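You operate a simulated robot arm through the tools that you are given. There is no shell and no other tool.

You run a simulated two-armed robot. Do the job below in one go: nothing can be reset, and whatever is moved stays where it is left.

Task
Record at least ten seconds of the phone on the yellow memory card.
Fine: press record and stop once each; the card stays in, the cover shut.

Only the result counts: the job must be done as asked and must still hold three seconds after the hand-in. Knocking over, shifting, dropping, spilling or breaking anything else fails it. Lids that push on must go on centred and level and be pressed home; caps that screw on are set level and turned clockwise until they are tight.

Robot
Two 6-joint arms with fingered hands on one trunk that stands fixed in place. Base frame: the origin is at the foot of the trunk, x ahead of it, y to its left, z up. Units: m, rad, N and s.
The left shoulder is at [0.05, 0.17, 1.01], the right one opposite. With the tool pointing down near the work surface each hand reaches from about 0.5 to 0.78 m from the base axis, measured 20 degrees to its own side. Payload 3.5 kg a hand.
The TCP of each hand is the grasp point between the finger pads, 0.026 m short of the fingertips. In the tool frame z runs along the fingers and y along their closing line. Largest opening 0.132 m; the body of the gripper starts 0.073 m behind the TCP. The gripper is a hand of 3 fingers: y runs from the thumb to the fingers, the wrist lies at [0, 0, -0.234] in the tool frame, and closing takes about 1.5 s.
Orientation is that of the tool frame in the base frame, as [roll, pitch, yaw] about the fixed x, y, z axes, in that order (R = Rz(yaw) Ry(pitch) Rx(roll)). With the fingers straight down and closing along the base's y, the tool's x points along the base's -x, its y along +y and its z along -z.

Tools
- The arms move only by the tool apply_moves. It takes "left_increments", "right_increments" or both (then of equal length, played together; a hand with none holds still); each is text: rows parted by semicolons, each of 6 numbers parted by spaces: the shift along the base's x, y, z in units of 40 mm (1.0 is 40 mm), then the turn, a rotation vector about the base's x, y, z in units of 4 degrees (1.0 is 4 degrees). In form: x y z wx wy wz; .... A call has 1 to 20 rows; each row shifts and turns the commanded pose from where the row before left it. "left_gripper" and "right_gripper" are, for a hand that has rows, the finger opening in m, from 0 to 0.132, set as the call begins (left out, the last holds). A call with a number of a shift or a turn outside -1 to 1 is refused whole. Rows are played at 5 a second. More than 0.05 m and 0.15 rad between two rows, or a gripper value outside its range, and nothing of the call is played. A pose out of reach is approached as far as the arm can. The call stops where the force on the tool passes 90 N (or 10 N more than at its start, if that is more) or the arm is blocked; 0.2 s more then pass. The fingers move at their own pace (about 0.108 m/s each) and stop on an object; they squeeze with about 29 N. The grip force told is the motor's: it shows also when the fingers shut on nothing. Time passes only in rows, and 0.2 s behind the last, so rows that do not move let the fingers close. It gives the time, the measured TCP pose, the force on the tool (base axes), the opening and the grip force at its end, in the units of the frame above (readings bear some noise), with the torque about the TCP (base axes, N m) and any sound that the robot's microphone picked up, and new pictures: "show" is both (left out), scene, wrist or none (wrist: the cameras of the hands that moved).
- Cameras (640 x 400 px; columns grow to the right, rows downward): "scene" is now at [0.0322, 0.0272, 1.597]; the picture's right is [0.35, -0.94, 0.00], its down [-0.72, -0.27, -0.64] and it looks along [0.59, 0.23, -0.77] (base axes); focal length 310 px, centre (320, 200). "left" rides on the left gripper at [-0.062, 0.003, -0.092] in its tool frame; the picture's right is [-0.05, -1.00, 0.00], its down [0.83, -0.04, -0.56] and it looks along [0.55, -0.03, 0.83] (tool axes); focal length 230 px, centre (320, 200). "right" rides on the right gripper at [0.062, 0.003, -0.092] in its tool frame; the picture's right is [-0.05, 1.00, 0.00], its down [-0.83, -0.04, -0.56] and it looks along [-0.55, -0.03, 0.83] (tool axes); focal length 230 px, centre (320, 200). There is no depth. A picture from a camera that has moved, and an enlarged one, comes with that camera's place and axes in the base frame and with its lens.
- move_column(by): slides the trunk up (or, below 0, down) by that many m; the arms and the scene camera ride with it, the base frame stays. It gives what a move gives, with no picture.
- set_fingers(finger1, finger2, thumb_bend, hand): sets how far each is bent, from 0 (flat) to 1 (curled in); at 0.3 the hand is open as for a grip, at 0.7 the pads meet at the TCP. One left out holds its place. A second passes; each finger stops where it meets its share of the squeeze, and holds until it gets a number again. A gripper value or a shape takes the hand back. It gives what a move gives, with no picture; readings hold the bend of each and the force on the fingers (four entries, about 0 where the hand has none), thumb and palm.
- grasp_type(shape, hand): the hand has 3 fingers and takes this shape, open, in about a second: jaw (thumb against the fingers, like two jaws); tri (thumb and two fingers); tip (a fingertip pinch); poke (one finger out to press); point (the index stretched); flat (the hand flat); cup (the hand cupped); fist (a fist). The gripper value then closes the fingers along that shape, each until it touches; the sizes above hold for jaw. It gives what a move gives, with no picture.
- turn_head(pan, tilt): turns the head with the scene camera to pan (to the left, within 1.501 rad either way) and tilt (down, from -0.506 to 1.204), counted from straight ahead of the robot. It gives what a move gives, and a new picture of the scene camera.
- close_up(camera, box): a new picture of the part [left, top, right, bottom] of that camera's present view, enlarged. The clock stands still meanwhile.
- close_job(): hands the job in; it is judged then, once.

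Places have to be worked out from the pictures, the camera data and where the tool is seen. Open the grippers and draw the arms clear of the work before you hand the job in, unless the task says otherwise.

The tools are called by a JSON object that holds its "name" and its "arguments". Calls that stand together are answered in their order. apply_moves: Moves the arms, as the interface text tells. Its arguments: {"type":"object","properties":{"left_increments":{"type":"string"},"left_gripper":{"type":"number"},"right_increments":{"type":"string"},"right_gripper":{"type":"number"},"show":{"type":"string","enum":["both","scene","wrist","none"]}},"required":[]} The other tools are called the same way: move_column (by) slides the trunk up or down; grasp_type (shape, hand) gives the hand a shape; set_fingers (finger1, finger2, thumb_bend, hand) moves the fingers one by one; turn_head (pan, tilt) turns the head that bears the scene camera; close_up (camera, box) takes an enlarged picture of a part of a camera's view; close_job () hands the job in.

At the start:

```text
t: 0.0
left_tcp_pos: [0.4143, 0.5124, 1.0423]
left_orientation: [-3.141, 0.002, 3.14]
left_ft_force: [0.3, 0.2, 0.1]
left_ft_torque: [0.01, -0.03, 0.01]
left_width: 0.1318
left_grip_force: 0.0
left_shape: jaw
left_bend: [0.3, 0.3, 0.3]
left_finger forces: [0.0, 0.0, 0.0, 0.0, 0.0, 0.0]
right_tcp_pos: [0.6675, -0.0465, 1.0512]
right_orientation: [3.141, 0.0, 3.141]
right_ft_force: [-0.2, -0.4, 0.3]
right_ft_torque: [-0.04, 0.02, 0.03]
right_width: 0.1318
right_grip_force: 0.0
right_shape: jaw
right_bend: [0.3, 0.3, 0.3]
right_finger forces: [0.1, 0.0, 0.0, 0.1, 0.0, 0.1]
trunk travel left (down, up): [-0.625, 0.085]
head pan, tilt: [0.363, 0.881]
```

scene: 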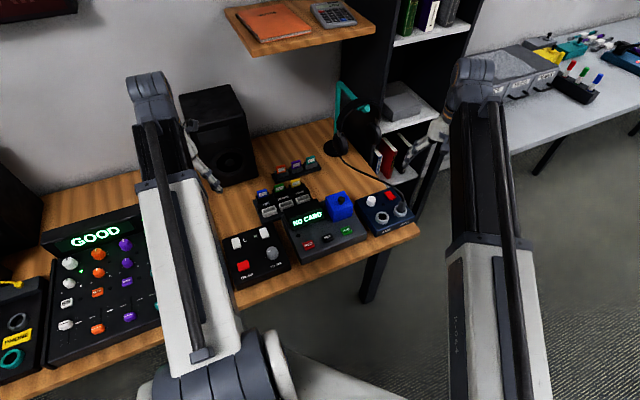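
right: 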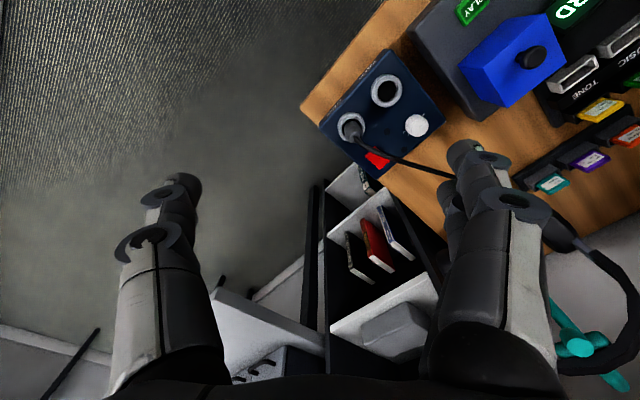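
left: 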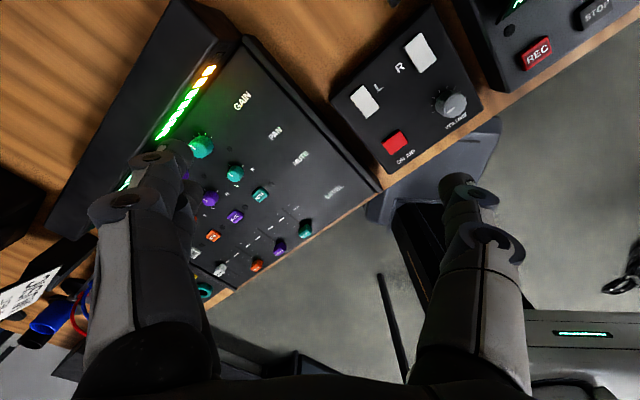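

I see a mixer (GOOD), a monitor controller, a recorder (NO CARD) with REC/STOP/PLAY, a card tray and more. I take close-ups first to read the details.

{"name": "close_up", "arguments": {"camera": "scene", "box": [220, 150, 420, 275]}}

{"name": "close_up", "arguments": {"camera": "scene", "box": [0, 200, 200, 400]}}

{"name": "close_up", "arguments": {"camera": "right", "box": [320, 0, 640, 200]}}

{"name": "close_up", "arguments": {"camera": "left", "box": [0, 0, 400, 330]}}

```text
3.20 times, centred on (320, 212) of scene
camera zoom: at [0.0322, 0.0272, 1.597], right [0.35, -0.94, 0.0], down [-0.72, -0.27, -0.64], along [0.59, 0.23, -0.77], focal length 992 px, centre (320, 160)
```

zoom: 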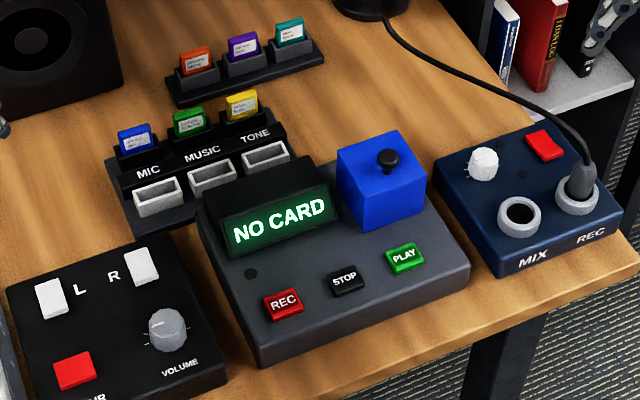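

```text
2.00 times, centred on (100, 300) of scene
camera zoom: at [0.0322, 0.0272, 1.597], right [0.35, -0.94, 0.0], down [-0.72, -0.27, -0.64], along [0.59, 0.23, -0.77], focal length 620 px, centre (760, 0)
```

zoom: 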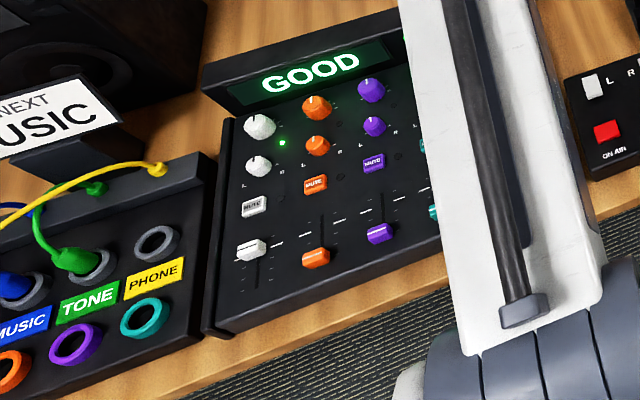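

```text
2.00 times, centred on (480, 100) of right
camera zoom: at [0.6064, -0.0425, 1.144], right [0.05, 1.0, 0.0], down [0.83, -0.04, 0.56], along [0.55, -0.03, -0.83], focal length 460 px, centre (0, 400)
```

zoom: 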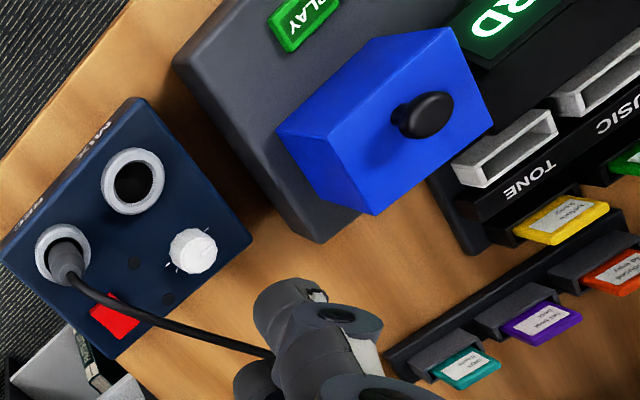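

```text
1.21 times, centred on (200, 165) of left
camera zoom: at [0.4754, 0.5165, 1.1347], right [0.05, -1.0, 0.0], down [-0.83, -0.04, 0.55], along [-0.55, -0.03, -0.83], focal length 279 px, centre (466, 242)
```

zoom: 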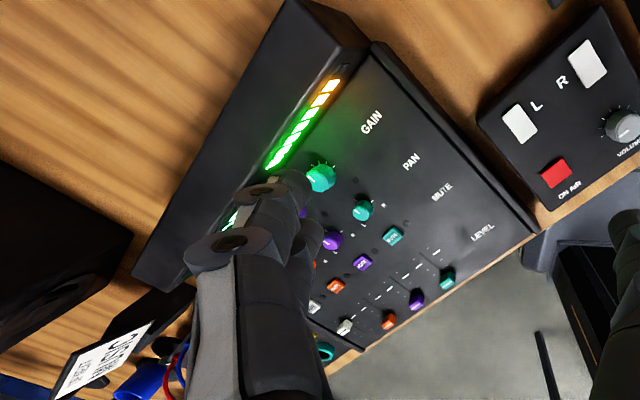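

The patch bay on the far left and the recorder need better views. I turn the head left to see the patch bay.

{"name": "turn_head", "arguments": {"pan": 1.1, "tilt": 0.8}}

```text
t: 1.1
left_tcp_pos: [0.4144, 0.5136, 1.0419]
left_orientation: [3.141, 0.004, 3.141]
left_ft_force: [0.5, 0.5, -0.6]
left_ft_torque: [-0.02, -0.01, 0.01]
left_width: 0.1319
left_grip_force: 0.1
left_shape: jaw
left_bend: [0.3, 0.3, 0.3]
left_finger forces: [0.1, 0.0, 0.0, 0.0, 0.1, 0.0]
right_tcp_pos: [0.6671, -0.0466, 1.0506]
right_orientation: [-3.14, -0.001, 3.141]
right_ft_force: [0.2, 0.1, 0.4]
right_ft_torque: [0.03, 0.01, 0.02]
right_width: 0.1318
right_grip_force: 0.1
right_shape: jaw
right_bend: [0.3, 0.3, 0.3]
right_finger forces: [0.1, 0.0, 0.0, 0.0, 0.1, 0.1]
trunk travel left (down, up): [-0.625, 0.085]
head pan, tilt: [1.1, 0.799]
camera scene: at [-0.0027, 0.0719, 1.6034], right [0.89, -0.45, 0.0], down [-0.33, -0.64, -0.7], along [0.32, 0.62, -0.72], focal length 310 px, centre (320, 200)
```

scene: 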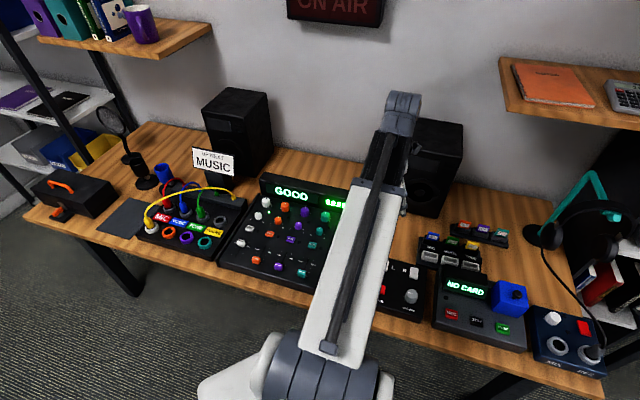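

{"name": "close_up", "arguments": {"camera": "scene", "box": [120, 140, 250, 260]}}

{"name": "close_up", "arguments": {"camera": "scene", "box": [215, 160, 355, 290]}}

{"name": "close_up", "arguments": {"camera": "scene", "box": [360, 220, 620, 380]}}

{"name": "close_up", "arguments": {"camera": "scene", "box": [20, 60, 220, 260]}}

```text
3.33 times, centred on (185, 200) of scene
camera zoom: at [-0.0027, 0.0719, 1.6034], right [0.89, -0.45, 0.0], down [-0.33, -0.64, -0.7], along [0.32, 0.62, -0.72], focal length 1033 px, centre (770, 200)
```

zoom: 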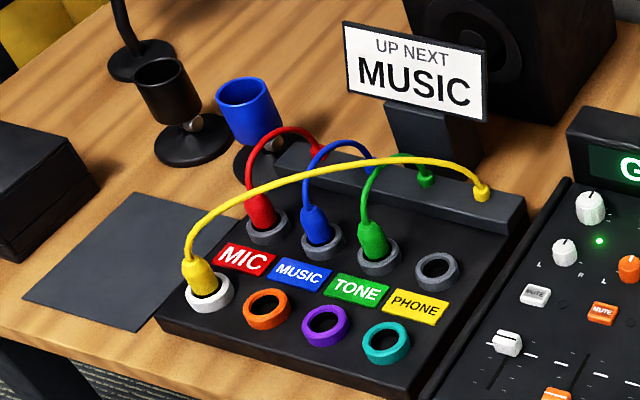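

```text
3.08 times, centred on (285, 225) of scene
camera zoom: at [-0.0027, 0.0719, 1.6034], right [0.89, -0.45, 0.0], down [-0.33, -0.64, -0.7], along [0.32, 0.62, -0.72], focal length 954 px, centre (428, 123)
```

zoom: 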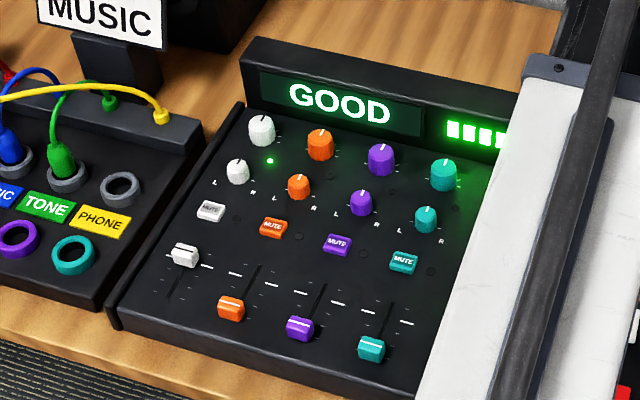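

```text
2.46 times, centred on (490, 300) of scene
camera zoom: at [-0.0027, 0.0719, 1.6034], right [0.89, -0.45, 0.0], down [-0.33, -0.64, -0.7], along [0.32, 0.62, -0.72], focal length 763 px, centre (-98, -46)
```

zoom: 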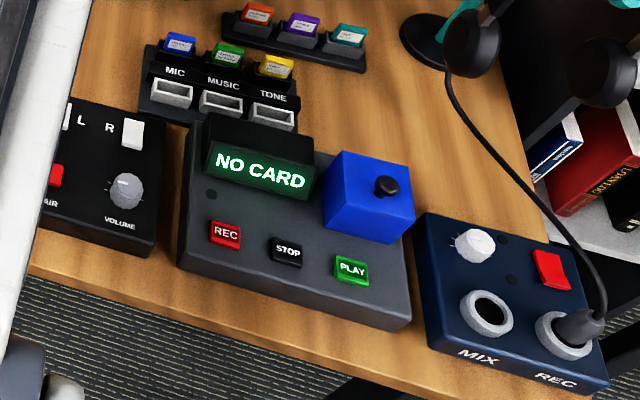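

```text
2.00 times, centred on (120, 160) of scene
camera zoom: at [-0.0027, 0.0719, 1.6034], right [0.89, -0.45, 0.0], down [-0.33, -0.64, -0.7], along [0.32, 0.62, -0.72], focal length 620 px, centre (720, 280)
```

zoom: 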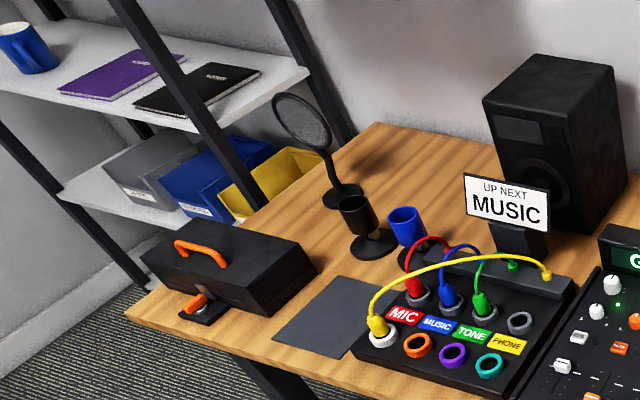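

I look closer at the recorder cover, the card holder and the mixer's white channel from the present cameras.

{"name": "close_up", "arguments": {"camera": "right", "box": [440, 0, 600, 100]}}

{"name": "close_up", "arguments": {"camera": "scene", "box": [480, 270, 540, 310]}}

{"name": "close_up", "arguments": {"camera": "scene", "box": [410, 215, 520, 280]}}

{"name": "close_up", "arguments": {"camera": "scene", "box": [225, 190, 300, 260]}}

{"name": "close_up", "arguments": {"camera": "scene", "box": [280, 0, 400, 40]}}

```text
4.00 times, centred on (520, 50) of right
camera zoom: at [0.6064, -0.0425, 1.144], right [0.05, 1.0, 0.0], down [0.83, -0.04, 0.56], along [0.55, -0.03, -0.83], focal length 920 px, centre (-480, 800)
```

zoom: 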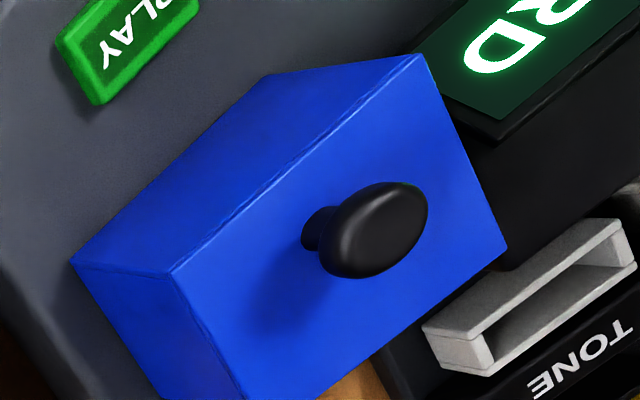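

```text
10.00 times, centred on (510, 290) of scene
camera zoom: at [-0.0027, 0.0719, 1.6034], right [0.89, -0.45, 0.0], down [-0.33, -0.64, -0.7], along [0.32, 0.62, -0.72], focal length 3100 px, centre (-1580, -700)
```

zoom: 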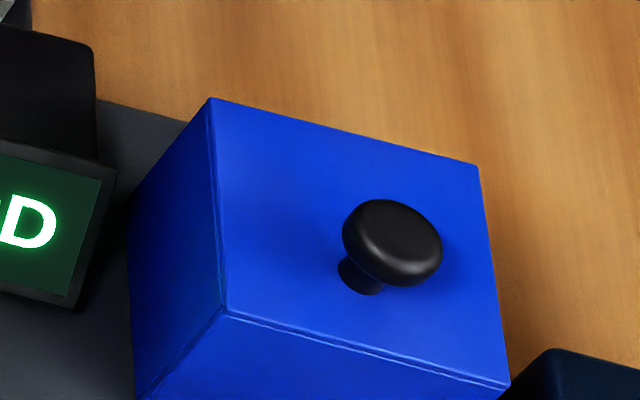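

```text
5.82 times, centred on (465, 248) of scene
camera zoom: at [-0.0027, 0.0719, 1.6034], right [0.89, -0.45, 0.0], down [-0.33, -0.64, -0.7], along [0.32, 0.62, -0.72], focal length 1804 px, centre (-524, -76)
```

zoom: 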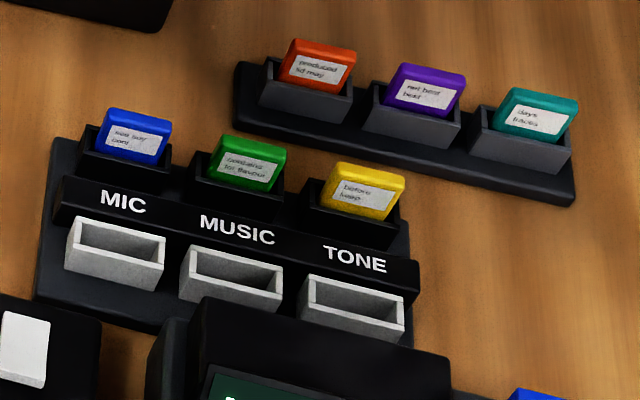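

```text
5.71 times, centred on (262, 225) of scene
camera zoom: at [-0.0027, 0.0719, 1.6034], right [0.89, -0.45, 0.0], down [-0.33, -0.64, -0.7], along [0.32, 0.62, -0.72], focal length 1771 px, centre (649, 57)
```

zoom: 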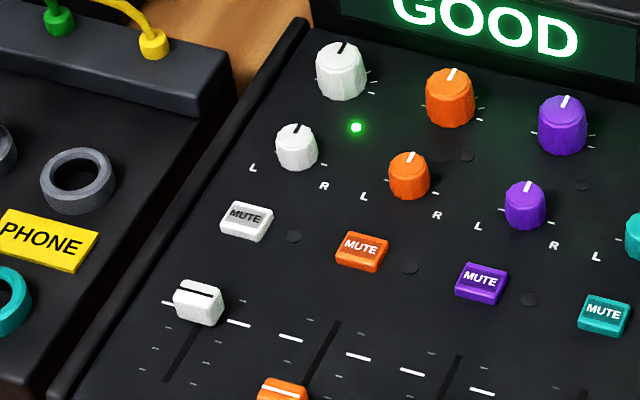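

```text
5.33 times, centred on (340, 20) of scene
camera zoom: at [-0.0027, 0.0719, 1.6034], right [0.89, -0.45, 0.0], down [-0.33, -0.64, -0.7], along [0.32, 0.62, -0.72], focal length 1653 px, centre (213, 1160)
```

zoom: 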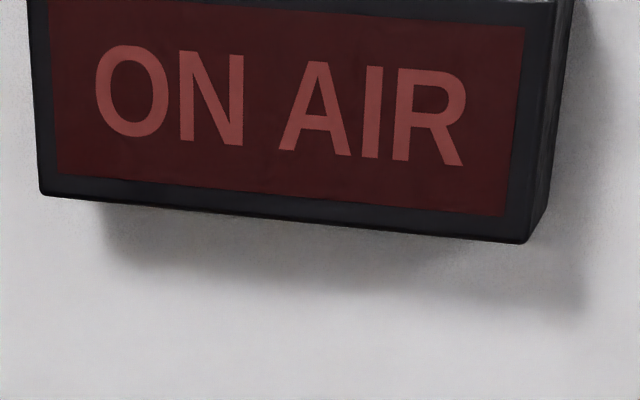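

The phone cable (yellow) is already in the white channel with the fader up and level GOOD. So what is left is the card, the cover and the recording. I bring the right hand's camera in for a closer look at the blue cover and recorder.

{"name": "apply_moves", "arguments": {"right_increments": "-0.8 0.8 0 0 0 0; -0.8 0.8 0 0 0 0; -0.8 0.8 0 0 0 0; -0.8 0.8 0 0 0 0; -0.8 0.8 0 0 0 0", "show": "both"}}

{"name": "turn_head", "arguments": {"pan": 0.363, "tilt": 0.881}}

```text
t: 2.3
left_tcp_pos: [0.4147, 0.5139, 1.0423]
left_orientation: [-3.141, 0.004, -3.141]
left_ft_force: [-0.2, 0.1, 0.3]
left_ft_torque: [-0.01, -0.02, 0.04]
left_width: 0.1318
left_grip_force: 0.1
left_shape: jaw
left_bend: [0.3, 0.3, 0.3]
left_finger forces: [0.0, 0.0, 0.0, 0.1, 0.0, 0.0]
right_tcp_pos: [0.5076, 0.1103, 1.051]
right_orientation: [-3.141, 0.0, -3.141]
right_ft_force: [-0.1, -0.2, 0.2]
right_ft_torque: [-0.02, -0.03, -0.03]
right_width: 0.1319
right_grip_force: 0.0
right_shape: jaw
right_bend: [0.3, 0.3, 0.3]
right_finger forces: [0.1, 0.1, 0.0, 0.1, 0.0, 0.0]
trunk travel left (down, up): [-0.625, 0.085]
head pan, tilt: [1.1, 0.799]
camera scene: at [-0.003, 0.0721, 1.6034], right [0.89, -0.45, 0.0], down [-0.33, -0.64, -0.7], along [0.32, 0.62, -0.72], focal length 310 px, centre (320, 200)
camera right: at [0.4466, 0.1149, 1.1442], right [0.05, 1.0, 0.0], down [0.83, -0.04, 0.56], along [0.55, -0.03, -0.83], focal length 230 px, centre (320, 200)
```

scene: 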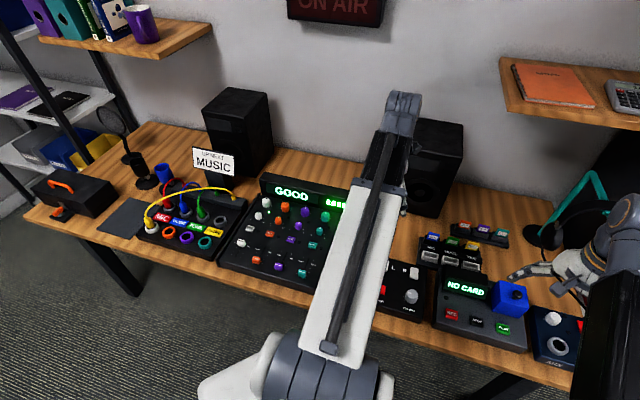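
right: 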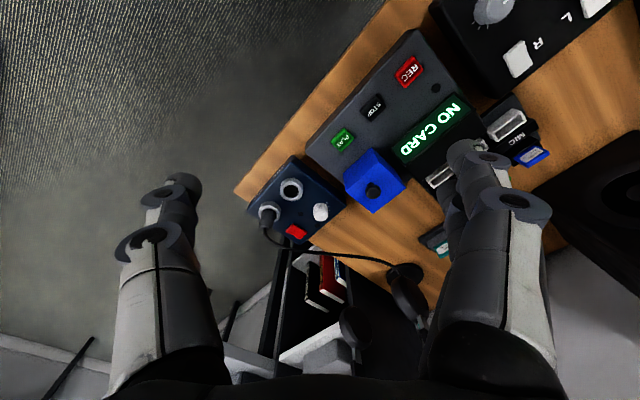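

```text
t: 3.4
left_tcp_pos: [0.4148, 0.5134, 1.0423]
left_orientation: [3.141, 0.004, -3.142]
left_ft_force: [-0.1, -0.6, 0.1]
left_ft_torque: [-0.01, 0.03, 0.0]
left_width: 0.1319
left_grip_force: 0.1
left_shape: jaw
left_bend: [0.3, 0.3, 0.3]
left_finger forces: [0.1, 0.0, 0.0, 0.0, 0.0, 0.0]
right_tcp_pos: [0.5091, 0.1093, 1.0523]
right_orientation: [3.14, 0.001, -3.14]
right_ft_force: [-0.1, 0.2, -0.2]
right_ft_torque: [-0.01, -0.01, -0.01]
right_width: 0.132
right_grip_force: 0.1
right_shape: jaw
right_bend: [0.3, 0.3, 0.3]
right_finger forces: [0.1, 0.0, 0.0, 0.0, 0.0, 0.1]
trunk travel left (down, up): [-0.625, 0.085]
head pan, tilt: [0.363, 0.881]
camera scene: at [0.0321, 0.0273, 1.597], right [0.36, -0.93, 0.0], down [-0.72, -0.27, -0.64], along [0.59, 0.23, -0.77], focal length 310 px, centre (320, 200)
```

scene: 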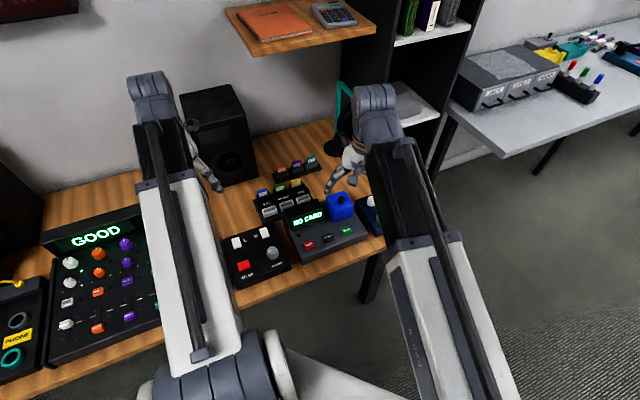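

Now a close-up of the blue box and recorder from the right wrist camera.

{"name": "close_up", "arguments": {"camera": "right", "box": [320, 130, 430, 220]}}

{"name": "close_up", "arguments": {"camera": "right", "box": [230, 20, 560, 260]}}

{"name": "close_up", "arguments": {"camera": "scene", "box": [310, 180, 370, 225]}}

```text
4.44 times, centred on (375, 175) of right
camera zoom: at [0.4474, 0.1143, 1.1442], right [0.05, 1.0, 0.0], down [0.83, -0.04, 0.56], along [0.55, -0.03, -0.83], focal length 1022 px, centre (76, 311)
```

zoom: 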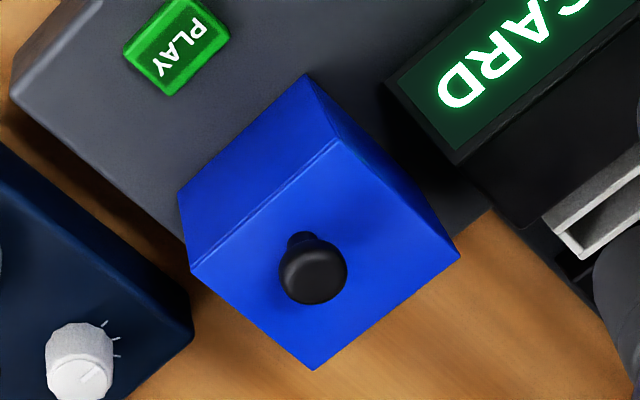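

```text
1.67 times, centred on (395, 140) of right
camera zoom: at [0.4474, 0.1143, 1.1442], right [0.05, 1.0, 0.0], down [0.83, -0.04, 0.56], along [0.55, -0.03, -0.83], focal length 384 px, centre (195, 300)
```

zoom: 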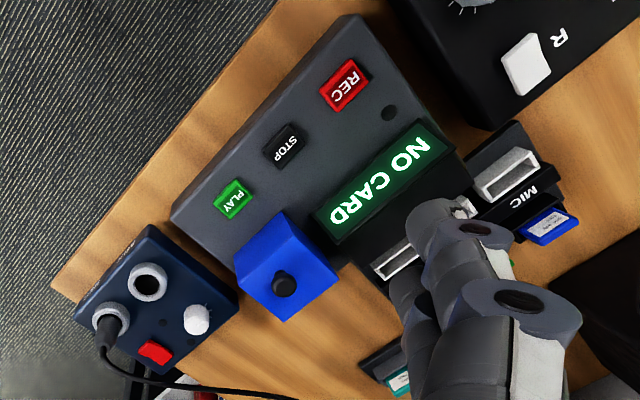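

```text
8.89 times, centred on (340, 202) of scene
camera zoom: at [0.0321, 0.0273, 1.597], right [0.36, -0.93, 0.0], down [-0.72, -0.27, -0.64], along [0.59, 0.23, -0.77], focal length 2756 px, centre (142, 178)
```

zoom: 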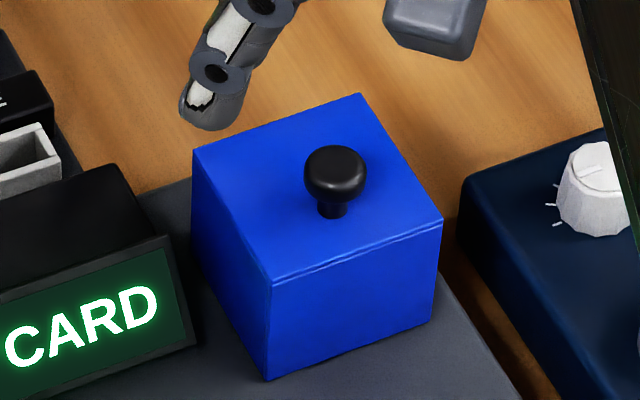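

The box has its knob set toward the front, so the cover is probably hinged at the back. I move the right hand back out of the way, turned so that its camera keeps watching the recorder.

{"name": "apply_moves", "arguments": {"right_increments": "0.285 -0.5 0.1 0 0 0.95; 0.285 -0.5 0.1 0 0 0.95; 0.285 -0.5 0.1 0 0 0.95; 0.285 -0.5 0.1 0 0 0.95; 0.285 -0.5 0.1 0 0 0.95; 0.285 -0.5 0.1 0 0 0.95; 0.285 -0.5 0.1 0 0 0.95; 0.285 -0.5 0.1 0 0 0.95", "show": "both"}}

```text
t: 5.2
left_tcp_pos: [0.414, 0.5134, 1.0423]
left_orientation: [3.139, 0.003, -3.141]
left_ft_force: [-0.9, 0.4, -0.3]
left_ft_torque: [0.01, 0.04, -0.01]
left_width: 0.1316
left_grip_force: 0.0
left_shape: jaw
left_bend: [0.3, 0.3, 0.3]
left_finger forces: [0.0, 0.1, 0.0, 0.0, 0.1, 0.1]
right_tcp_pos: [0.5983, -0.0465, 1.081]
right_orientation: [-3.14, 0.0, -2.609]
right_ft_force: [0.4, 0.0, 0.3]
right_ft_torque: [-0.05, 0.02, 0.01]
right_width: 0.132
right_grip_force: 0.1
right_shape: jaw
right_bend: [0.3, 0.3, 0.3]
right_finger forces: [0.1, 0.1, 0.0, 0.1, 0.0, 0.0]
trunk travel left (down, up): [-0.625, 0.085]
head pan, tilt: [0.363, 0.881]
camera scene: at [0.0322, 0.0271, 1.597], right [0.36, -0.93, 0.0], down [-0.72, -0.27, -0.64], along [0.59, 0.23, -0.77], focal length 310 px, centre (320, 200)
camera right: at [0.545, -0.0743, 1.1743], right [-0.46, 0.89, 0.0], down [0.74, 0.38, 0.56], along [0.49, 0.26, -0.83], focal length 230 px, centre (320, 200)
```

scene: 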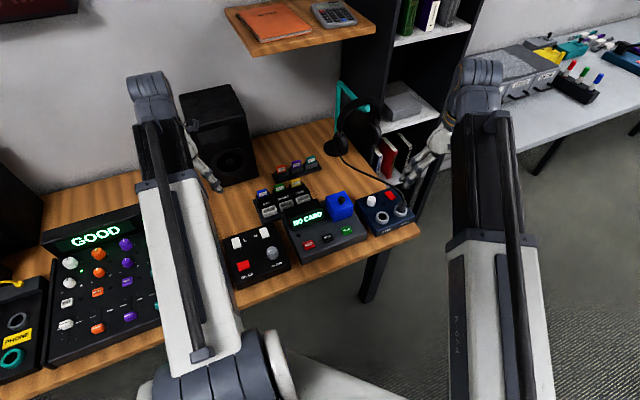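
right: 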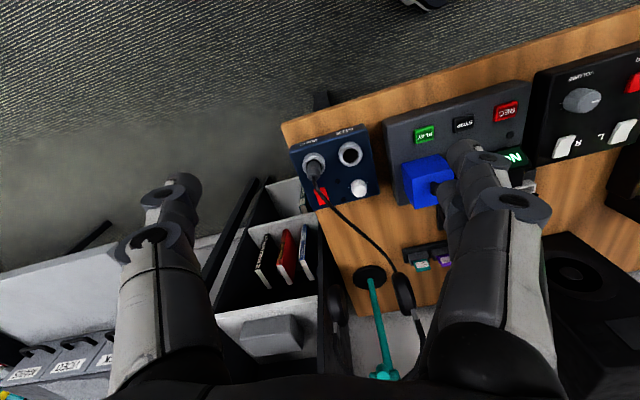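

The right fingers hide part of the view; I curl the right hand into a fist so that its camera sees more.

{"name": "grasp_type", "arguments": {"shape": "fist", "hand": "right"}}

{"name": "close_up", "arguments": {"camera": "right", "box": [0, 0, 640, 400]}}

```text
t: 6.1
left_tcp_pos: [0.4133, 0.5129, 1.0434]
left_orientation: [-3.141, 0.003, -3.14]
left_ft_force: [-0.4, 0.2, -0.8]
left_ft_torque: [0.04, -0.01, 0.02]
left_width: 0.132
left_grip_force: 0.1
left_shape: jaw
left_bend: [0.3, 0.3, 0.3]
left_finger forces: [0.0, 0.0, 0.1, 0.0, 0.0, 0.1]
right_tcp_pos: [0.5988, -0.0467, 1.0808]
right_orientation: [3.141, -0.001, -2.611]
right_ft_force: [0.1, 0.2, 0.4]
right_ft_torque: [-0.01, 0.0, -0.01]
right_width: 0.0
right_grip_force: 0.0
right_shape: fist
right_bend: [1.0, 1.0, 0.54]
right_finger forces: [0.1, 0.0, 0.1, 0.1, 0.0, 0.0]
trunk travel left (down, up): [-0.625, 0.085]
head pan, tilt: [0.363, 0.881]
```

```text
1.00 times, centred on (320, 200) of right (not enlarged: the box is as wide or as high as the picture)
camera zoom: at [0.5446, -0.0737, 1.1742], right [-0.46, 0.89, 0.0], down [0.74, 0.38, 0.56], along [0.49, 0.26, -0.83], focal length 230 px, centre (320, 200)
```

zoom: 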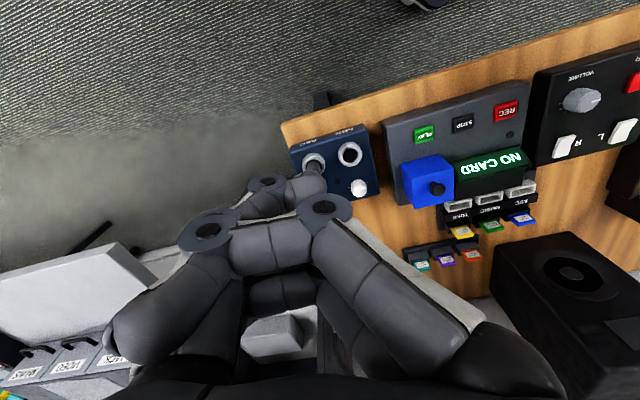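

Now the recorder, cover and card racks are all in view. I zoom in on them.

{"name": "close_up", "arguments": {"camera": "right", "box": [390, 140, 550, 280]}}

{"name": "close_up", "arguments": {"camera": "right", "box": [430, 180, 510, 250]}}

{"name": "close_up", "arguments": {"camera": "right", "box": [395, 145, 465, 210]}}

```text
2.86 times, centred on (470, 210) of right
camera zoom: at [0.5446, -0.0737, 1.1742], right [-0.46, 0.89, 0.0], down [0.74, 0.38, 0.56], along [0.49, 0.26, -0.83], focal length 657 px, centre (-109, 171)
```

zoom: 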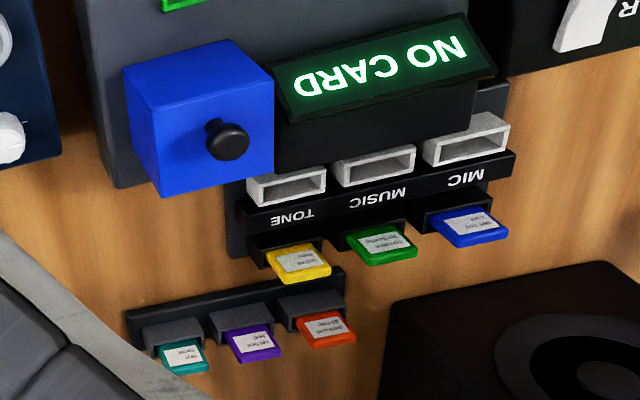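

```text
5.71 times, centred on (470, 215) of right
camera zoom: at [0.5446, -0.0737, 1.1742], right [-0.46, 0.89, 0.0], down [0.74, 0.38, 0.56], along [0.49, 0.26, -0.83], focal length 1315 px, centre (-537, 114)
```

zoom: 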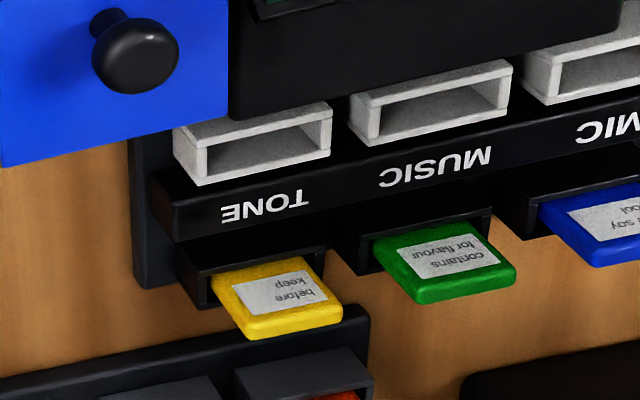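

```text
6.15 times, centred on (430, 178) of right
camera zoom: at [0.5446, -0.0737, 1.1742], right [-0.46, 0.89, 0.0], down [0.74, 0.38, 0.56], along [0.49, 0.26, -0.83], focal length 1416 px, centre (-357, 338)
```

zoom: 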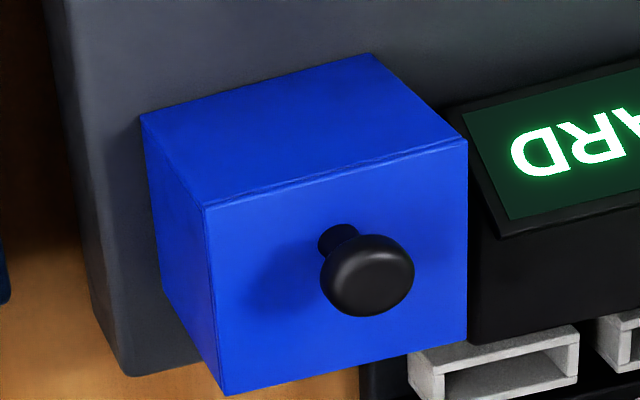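

I judge the knob at about (0.627, 0.183, 0.852), the lid top at z≈0.838 and the yellow card's top at (0.707, 0.376, 0.796). The recorder's right axis runs about (0.71, −0.71). I bring the left hand above the knob with a +45° yaw so that it closes along the likely hinge axis.

{"name": "apply_moves", "arguments": {"left_increments": "0.444 -0.6875 -0.15 0 0 0.9375; 0.444 -0.6875 -0.15 0 0 0.9375; 0.444 -0.6875 -0.15 0 0 0.9375; 0.444 -0.6875 -0.15 0 0 0.9375; 0.444 -0.6875 -0.15 0 0 0.9375; 0.444 -0.6875 -0.15 0 0 0.9375; 0.444 -0.6875 -0.15 0 0 0.9375; 0.444 -0.6875 -0.15 0 0 0.9375; 0.444 -0.6875 -0.15 0 0 0.9375; 0.444 -0.6875 -0.15 0 0 0.9375; 0.444 -0.6875 -0.15 0 0 0.9375; 0.444 -0.6875 -0.15 0 0 0.9375", "show": "both"}}

{"name": "close_up", "arguments": {"camera": "right", "box": [280, 0, 640, 300]}}

```text
t: 8.7
left_tcp_pos: [0.6272, 0.1824, 0.9693]
left_orientation: [3.14, 0.004, -2.354]
left_ft_force: [0.2, 0.8, 1.1]
left_ft_torque: [0.02, 0.02, -0.02]
left_width: 0.1322
left_grip_force: 0.1
left_shape: jaw
left_bend: [0.3, 0.3, 0.3]
left_finger forces: [0.0, 0.1, 0.1, 0.1, 0.0, 0.0]
right_tcp_pos: [0.5996, -0.047, 1.0812]
right_orientation: [3.14, -0.001, -2.612]
right_ft_force: [-0.3, 0.1, 0.4]
right_ft_torque: [0.02, -0.02, -0.03]
right_width: 0.0
right_grip_force: 0.1
right_shape: fist
right_bend: [1.0, 1.0, 0.54]
right_finger forces: [0.0, 0.1, 0.1, 0.0, 0.1, 0.0]
trunk travel left (down, up): [-0.625, 0.085]
head pan, tilt: [0.363, 0.881]
camera scene: at [0.0323, 0.027, 1.597], right [0.36, -0.93, 0.0], down [-0.72, -0.27, -0.64], along [0.59, 0.23, -0.77], focal length 310 px, centre (320, 200)
camera left: at [0.6678, 0.2273, 1.0616], right [0.74, -0.67, 0.0], down [-0.56, -0.62, 0.55], along [-0.37, -0.41, -0.83], focal length 230 px, centre (320, 200)
```

scene: 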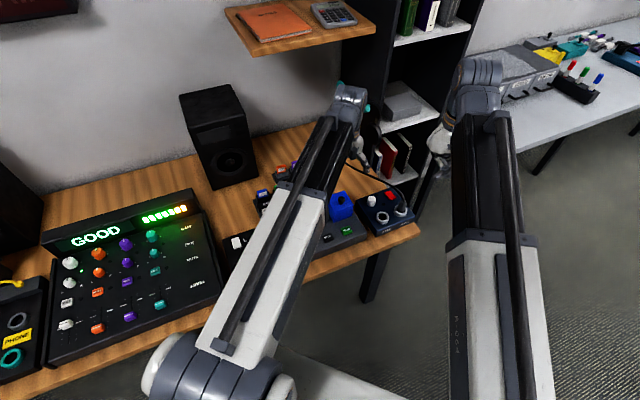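
left: 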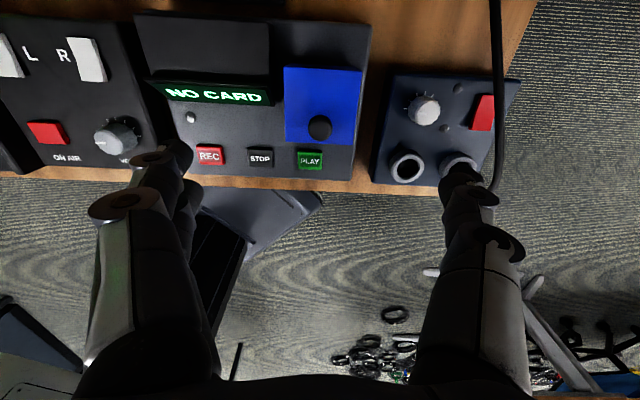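

```text
1.33 times, centred on (460, 150) of right
camera zoom: at [0.5449, -0.074, 1.1741], right [-0.46, 0.89, 0.0], down [0.74, 0.38, 0.56], along [0.49, 0.26, -0.83], focal length 307 px, centre (133, 267)
```

zoom: 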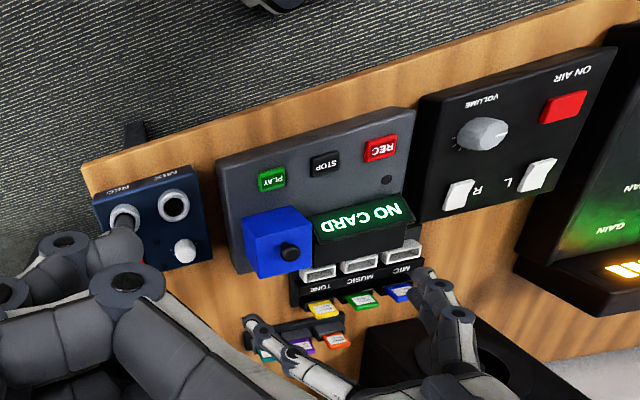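

The left camera looks from behind now; I zoom in on the cover to look for a hinge.

{"name": "close_up", "arguments": {"camera": "left", "box": [265, 10, 395, 190]}}

{"name": "close_up", "arguments": {"camera": "right", "box": [390, 140, 500, 220]}}

```text
2.22 times, centred on (330, 100) of left
camera zoom: at [0.6678, 0.2273, 1.0616], right [0.74, -0.67, 0.0], down [-0.56, -0.62, 0.55], along [-0.37, -0.41, -0.83], focal length 511 px, centre (298, 422)
```

zoom: 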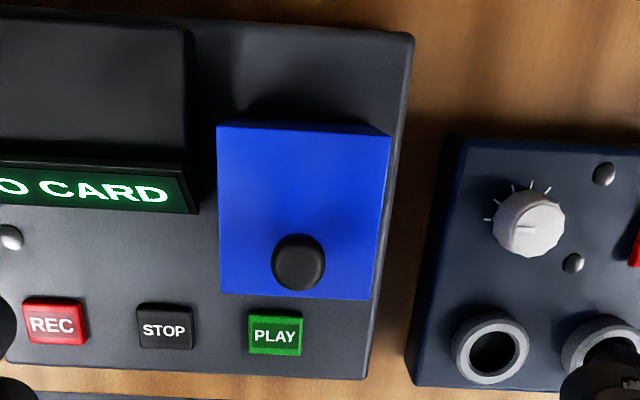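

```text
5.00 times, centred on (445, 180) of right
camera zoom: at [0.5449, -0.074, 1.1741], right [-0.46, 0.89, 0.0], down [0.74, 0.38, 0.56], along [0.49, 0.26, -0.83], focal length 1150 px, centre (-305, 300)
```

zoom: 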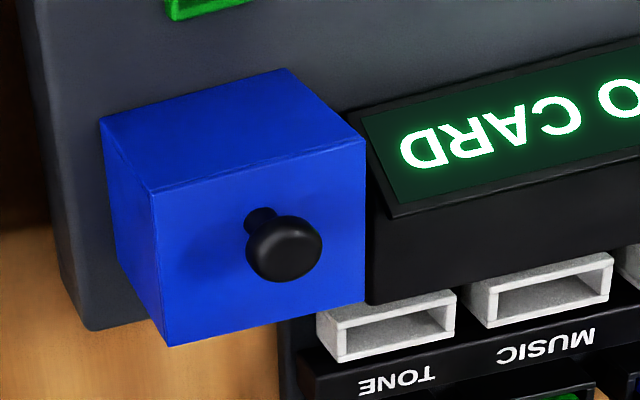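

The lid measures about 0.069 × 0.065 m with the knob 20 mm from its front edge and 45 mm from the back, which fits a rear hinge. I lower the hand over the knob with a 0.06 m opening and stop just above to check.

{"name": "apply_moves", "arguments": {"left_increments": "0 0 -0.5 0 0 0; 0 0 -0.5 0 0 0; 0 0 -0.5 0 0 0; 0 0 -0.2 0 0 0; 0 0 0 0 0 0; 0 0 0 0 0 0", "left_gripper": 0.06, "show": "wrist"}}

{"name": "close_up", "arguments": {"camera": "right", "box": [360, 100, 540, 230]}}

```text
t: 10.1
left_tcp_pos: [0.6263, 0.1834, 0.8996]
left_orientation: [3.141, 0.003, -2.355]
left_ft_force: [-0.1, -1.0, 0.2]
left_ft_torque: [-0.01, -0.01, 0.01]
left_width: 0.0608
left_grip_force: 0.1
left_shape: jaw
left_bend: [0.73, 0.73, 0.7]
left_finger forces: [0.0, 0.0, 0.0, 0.0, 0.0, 0.0]
right_tcp_pos: [0.5998, -0.047, 1.0816]
right_orientation: [-3.141, 0.001, -2.61]
right_ft_force: [-0.4, 0.3, -0.5]
right_ft_torque: [0.01, 0.0, 0.02]
right_width: 0.0001
right_grip_force: 0.1
right_shape: fist
right_bend: [1.0, 1.0, 0.54]
right_finger forces: [0.1, 0.1, 0.0, 0.1, 0.1, 0.0]
trunk travel left (down, up): [-0.625, 0.085]
head pan, tilt: [0.363, 0.881]
camera left: at [0.6674, 0.2293, 0.9926], right [0.74, -0.67, 0.0], down [-0.56, -0.62, 0.55], along [-0.37, -0.41, -0.83], focal length 230 px, centre (320, 200)
```

left: 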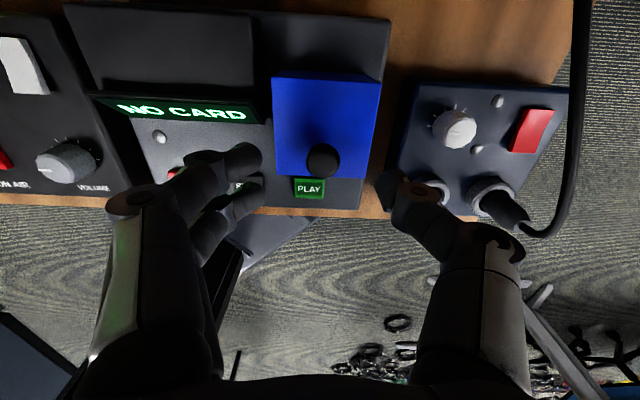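

```text
3.08 times, centred on (450, 165) of right
camera zoom: at [0.5447, -0.0739, 1.1742], right [-0.46, 0.89, 0.0], down [0.74, 0.38, 0.56], along [0.49, 0.26, -0.83], focal length 708 px, centre (-80, 308)
```

zoom: 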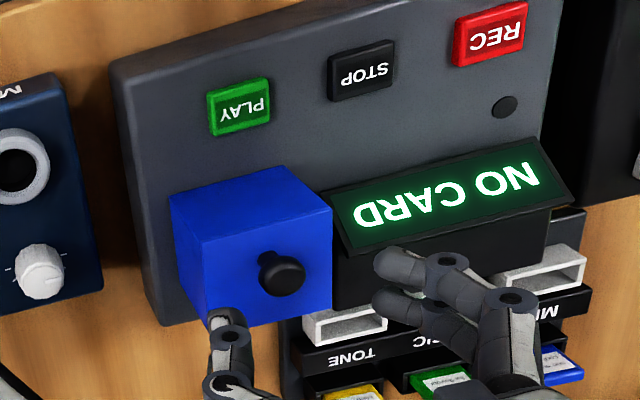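

The knob is centred between the thumb and the two fingers. I narrow to 0.045 m, lower to TCP z≈0.867 (fingertips just above the lid) and check.

{"name": "apply_moves", "arguments": {"left_increments": "0 0 0 0 0 0; 0 0 -0.3 0 0 0; 0 0 -0.3 0 0 0; 0 0 -0.2 0 0 0; 0 0 0 0 0 0", "left_gripper": 0.045, "show": "wrist"}}

{"name": "close_up", "arguments": {"camera": "right", "box": [360, 100, 540, 230]}}

{"name": "close_up", "arguments": {"camera": "left", "box": [220, 80, 420, 220]}}

```text
t: 11.3
left_tcp_pos: [0.6273, 0.1837, 0.8694]
left_orientation: [3.138, 0.003, -2.355]
left_ft_force: [0.3, 0.1, -0.2]
left_ft_torque: [0.0, -0.01, 0.02]
left_width: 0.0457
left_grip_force: 0.1
left_shape: jaw
left_bend: [0.73, 0.73, 0.7]
left_finger forces: [0.1, 0.1, 0.1, 0.0, 0.1, 0.0]
right_tcp_pos: [0.5996, -0.0464, 1.0808]
right_orientation: [3.141, 0.0, -2.61]
right_ft_force: [-0.6, 0.0, -0.3]
right_ft_torque: [0.02, 0.0, 0.03]
right_width: 0.0
right_grip_force: 0.2
right_shape: fist
right_bend: [1.0, 1.0, 0.54]
right_finger forces: [0.0, 0.0, 0.0, 0.0, 0.1, 0.0]
trunk travel left (down, up): [-0.625, 0.085]
head pan, tilt: [0.363, 0.881]
camera left: at [0.6691, 0.2289, 0.9621], right [0.74, -0.67, 0.0], down [-0.56, -0.62, 0.55], along [-0.37, -0.41, -0.83], focal length 230 px, centre (320, 200)
```

left: 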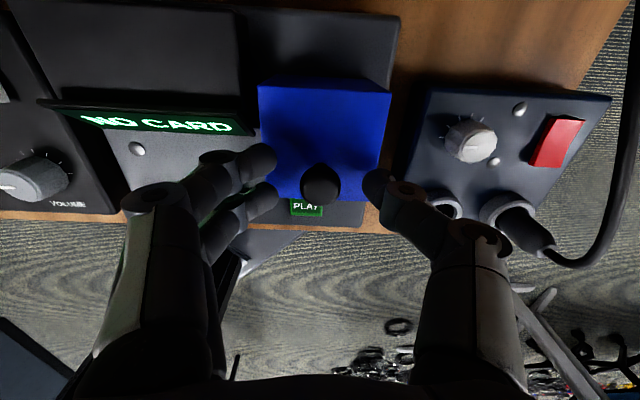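

```text
3.08 times, centred on (450, 165) of right
camera zoom: at [0.5447, -0.0739, 1.1742], right [-0.46, 0.89, 0.0], down [0.74, 0.38, 0.56], along [0.49, 0.26, -0.83], focal length 708 px, centre (-80, 308)
```

zoom: 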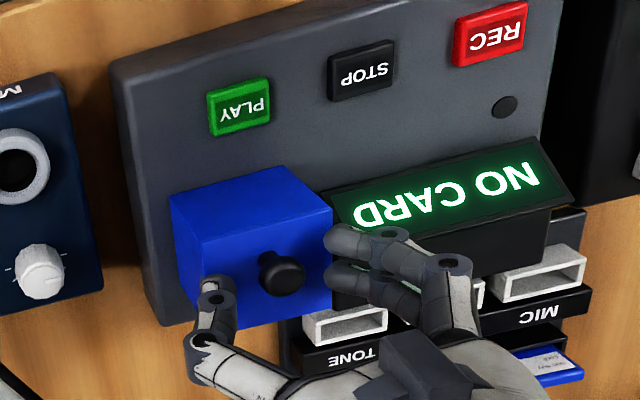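

```text
2.86 times, centred on (320, 150) of left
camera zoom: at [0.6691, 0.2289, 0.9621], right [0.74, -0.67, 0.0], down [-0.56, -0.62, 0.55], along [-0.37, -0.41, -0.83], focal length 657 px, centre (320, 343)
```

zoom: 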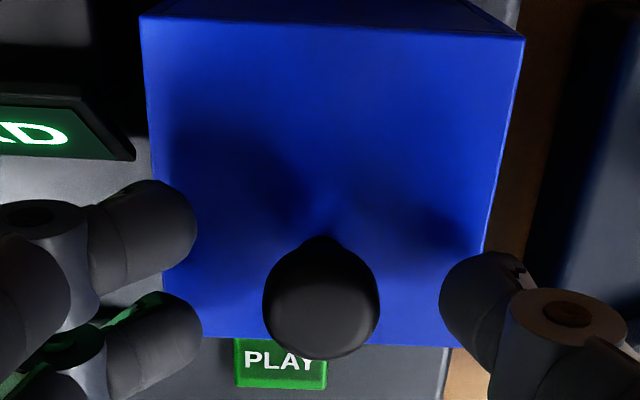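

The fingertips are at about knob-head height (z≈0.852). I close the hand on the knob.

{"name": "apply_moves", "arguments": {"left_increments": "0 0 0 0 0 0; 0 0 0 0 0 0; 0 0 0 0 0 0; 0 0 0 0 0 0; 0 0 0 0 0 0", "left_gripper": 0.0, "show": "wrist"}}

{"name": "close_up", "arguments": {"camera": "right", "box": [360, 100, 540, 230]}}

{"name": "close_up", "arguments": {"camera": "left", "box": [220, 80, 420, 220]}}

```text
t: 12.5
left_tcp_pos: [0.6276, 0.1842, 0.8691]
left_orientation: [3.139, 0.003, -2.357]
left_ft_force: [3.9, 0.9, -6.9]
left_ft_torque: [0.07, -0.05, 0.07]
left_width: 0.0113
left_grip_force: 28.3
left_shape: jaw
left_bend: [0.71, 0.71, 0.7]
left_finger forces: [13.0, 11.7, 0.1, 0.1, 26.4, 0.0]
right_tcp_pos: [0.6002, -0.0461, 1.0807]
right_orientation: [-3.141, 0.0, -2.611]
right_ft_force: [-0.2, 0.6, 0.1]
right_ft_torque: [0.0, 0.04, 0.02]
right_width: 0.0
right_grip_force: 0.0
right_shape: fist
right_bend: [1.0, 1.0, 0.54]
right_finger forces: [0.0, 0.0, 0.0, 0.1, 0.1, 0.0]
trunk travel left (down, up): [-0.625, 0.085]
head pan, tilt: [0.363, 0.881]
camera left: at [0.6698, 0.2292, 0.9615], right [0.74, -0.67, 0.0], down [-0.56, -0.62, 0.55], along [-0.37, -0.41, -0.83], focal length 230 px, centre (320, 200)
```

left: 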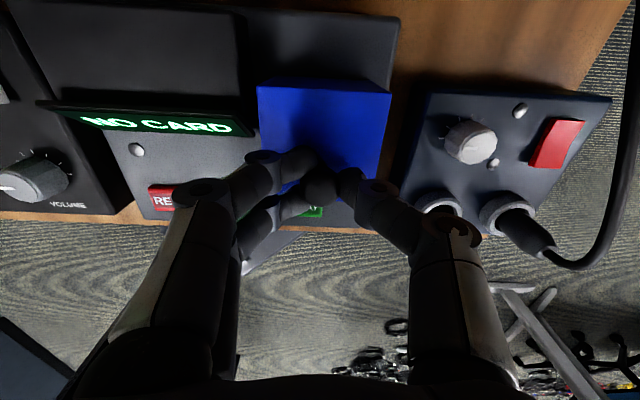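

```text
3.08 times, centred on (450, 165) of right
camera zoom: at [0.5455, -0.0736, 1.1738], right [-0.46, 0.89, 0.0], down [0.74, 0.38, 0.55], along [0.49, 0.26, -0.83], focal length 708 px, centre (-80, 308)
```

zoom: 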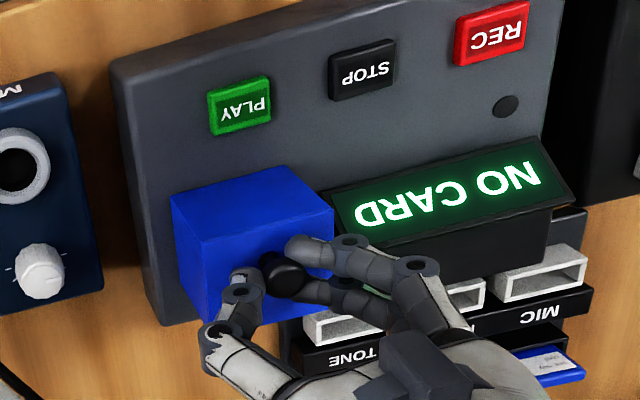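

```text
2.86 times, centred on (320, 150) of left
camera zoom: at [0.6698, 0.2292, 0.9615], right [0.74, -0.67, 0.0], down [-0.56, -0.62, 0.55], along [-0.37, -0.41, -0.83], focal length 657 px, centre (320, 343)
```

zoom: 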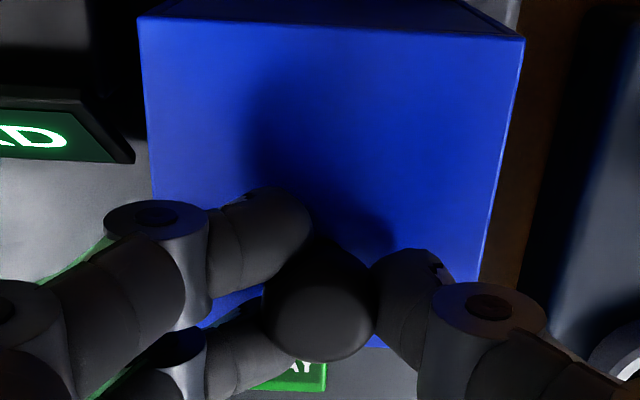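

The hand holds the knob stem (28 N). I lift a little, 8 mm, and check the forces and what moves.

{"name": "apply_moves", "arguments": {"left_increments": "0 0 0.1 0 0 0; 0.01 0.01 0.1 0 0 0", "show": "wrist"}}

{"name": "close_up", "arguments": {"camera": "right", "box": [380, 140, 480, 220]}}

```text
t: 13.1
left_tcp_pos: [0.6284, 0.1842, 0.8794]
left_orientation: [3.141, 0.003, -2.356]
left_ft_force: [7.8, 3.1, -14.5]
left_ft_torque: [0.06, -0.12, -0.04]
left_width: 0.0086
left_grip_force: 28.0
left_shape: jaw
left_bend: [0.69, 0.72, 0.7]
left_finger forces: [17.7, 12.2, 0.1, 0.0, 20.4, 0.0]
right_tcp_pos: [0.5989, -0.0466, 1.0814]
right_orientation: [3.141, 0.001, -2.61]
right_ft_force: [0.3, -0.1, 0.7]
right_ft_torque: [0.01, -0.01, -0.01]
right_width: 0.0002
right_grip_force: 0.1
right_shape: fist
right_bend: [1.0, 1.0, 0.54]
right_finger forces: [0.0, 0.1, 0.0, 0.0, 0.0, 0.1]
trunk travel left (down, up): [-0.625, 0.085]
head pan, tilt: [0.363, 0.881]
camera left: at [0.6695, 0.2296, 0.9708], right [0.74, -0.67, 0.0], down [-0.56, -0.62, 0.55], along [-0.37, -0.41, -0.83], focal length 230 px, centre (320, 200)
```

left: 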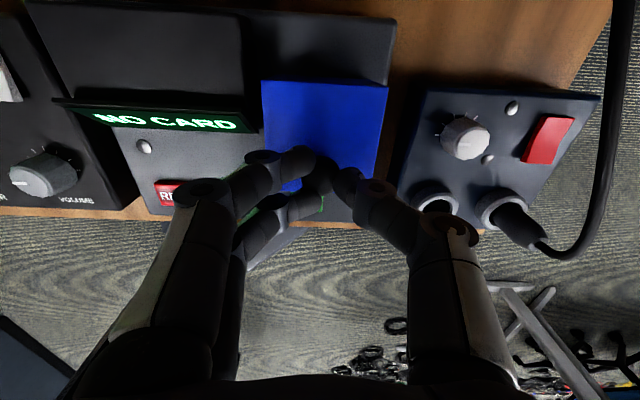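

```text
5.00 times, centred on (430, 180) of right
camera zoom: at [0.5451, -0.0738, 1.1741], right [-0.46, 0.89, 0.0], down [0.74, 0.38, 0.55], along [0.49, 0.26, -0.83], focal length 1150 px, centre (-230, 300)
```

zoom: 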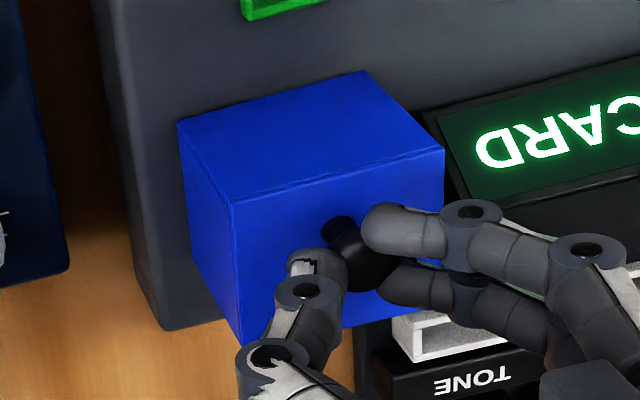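

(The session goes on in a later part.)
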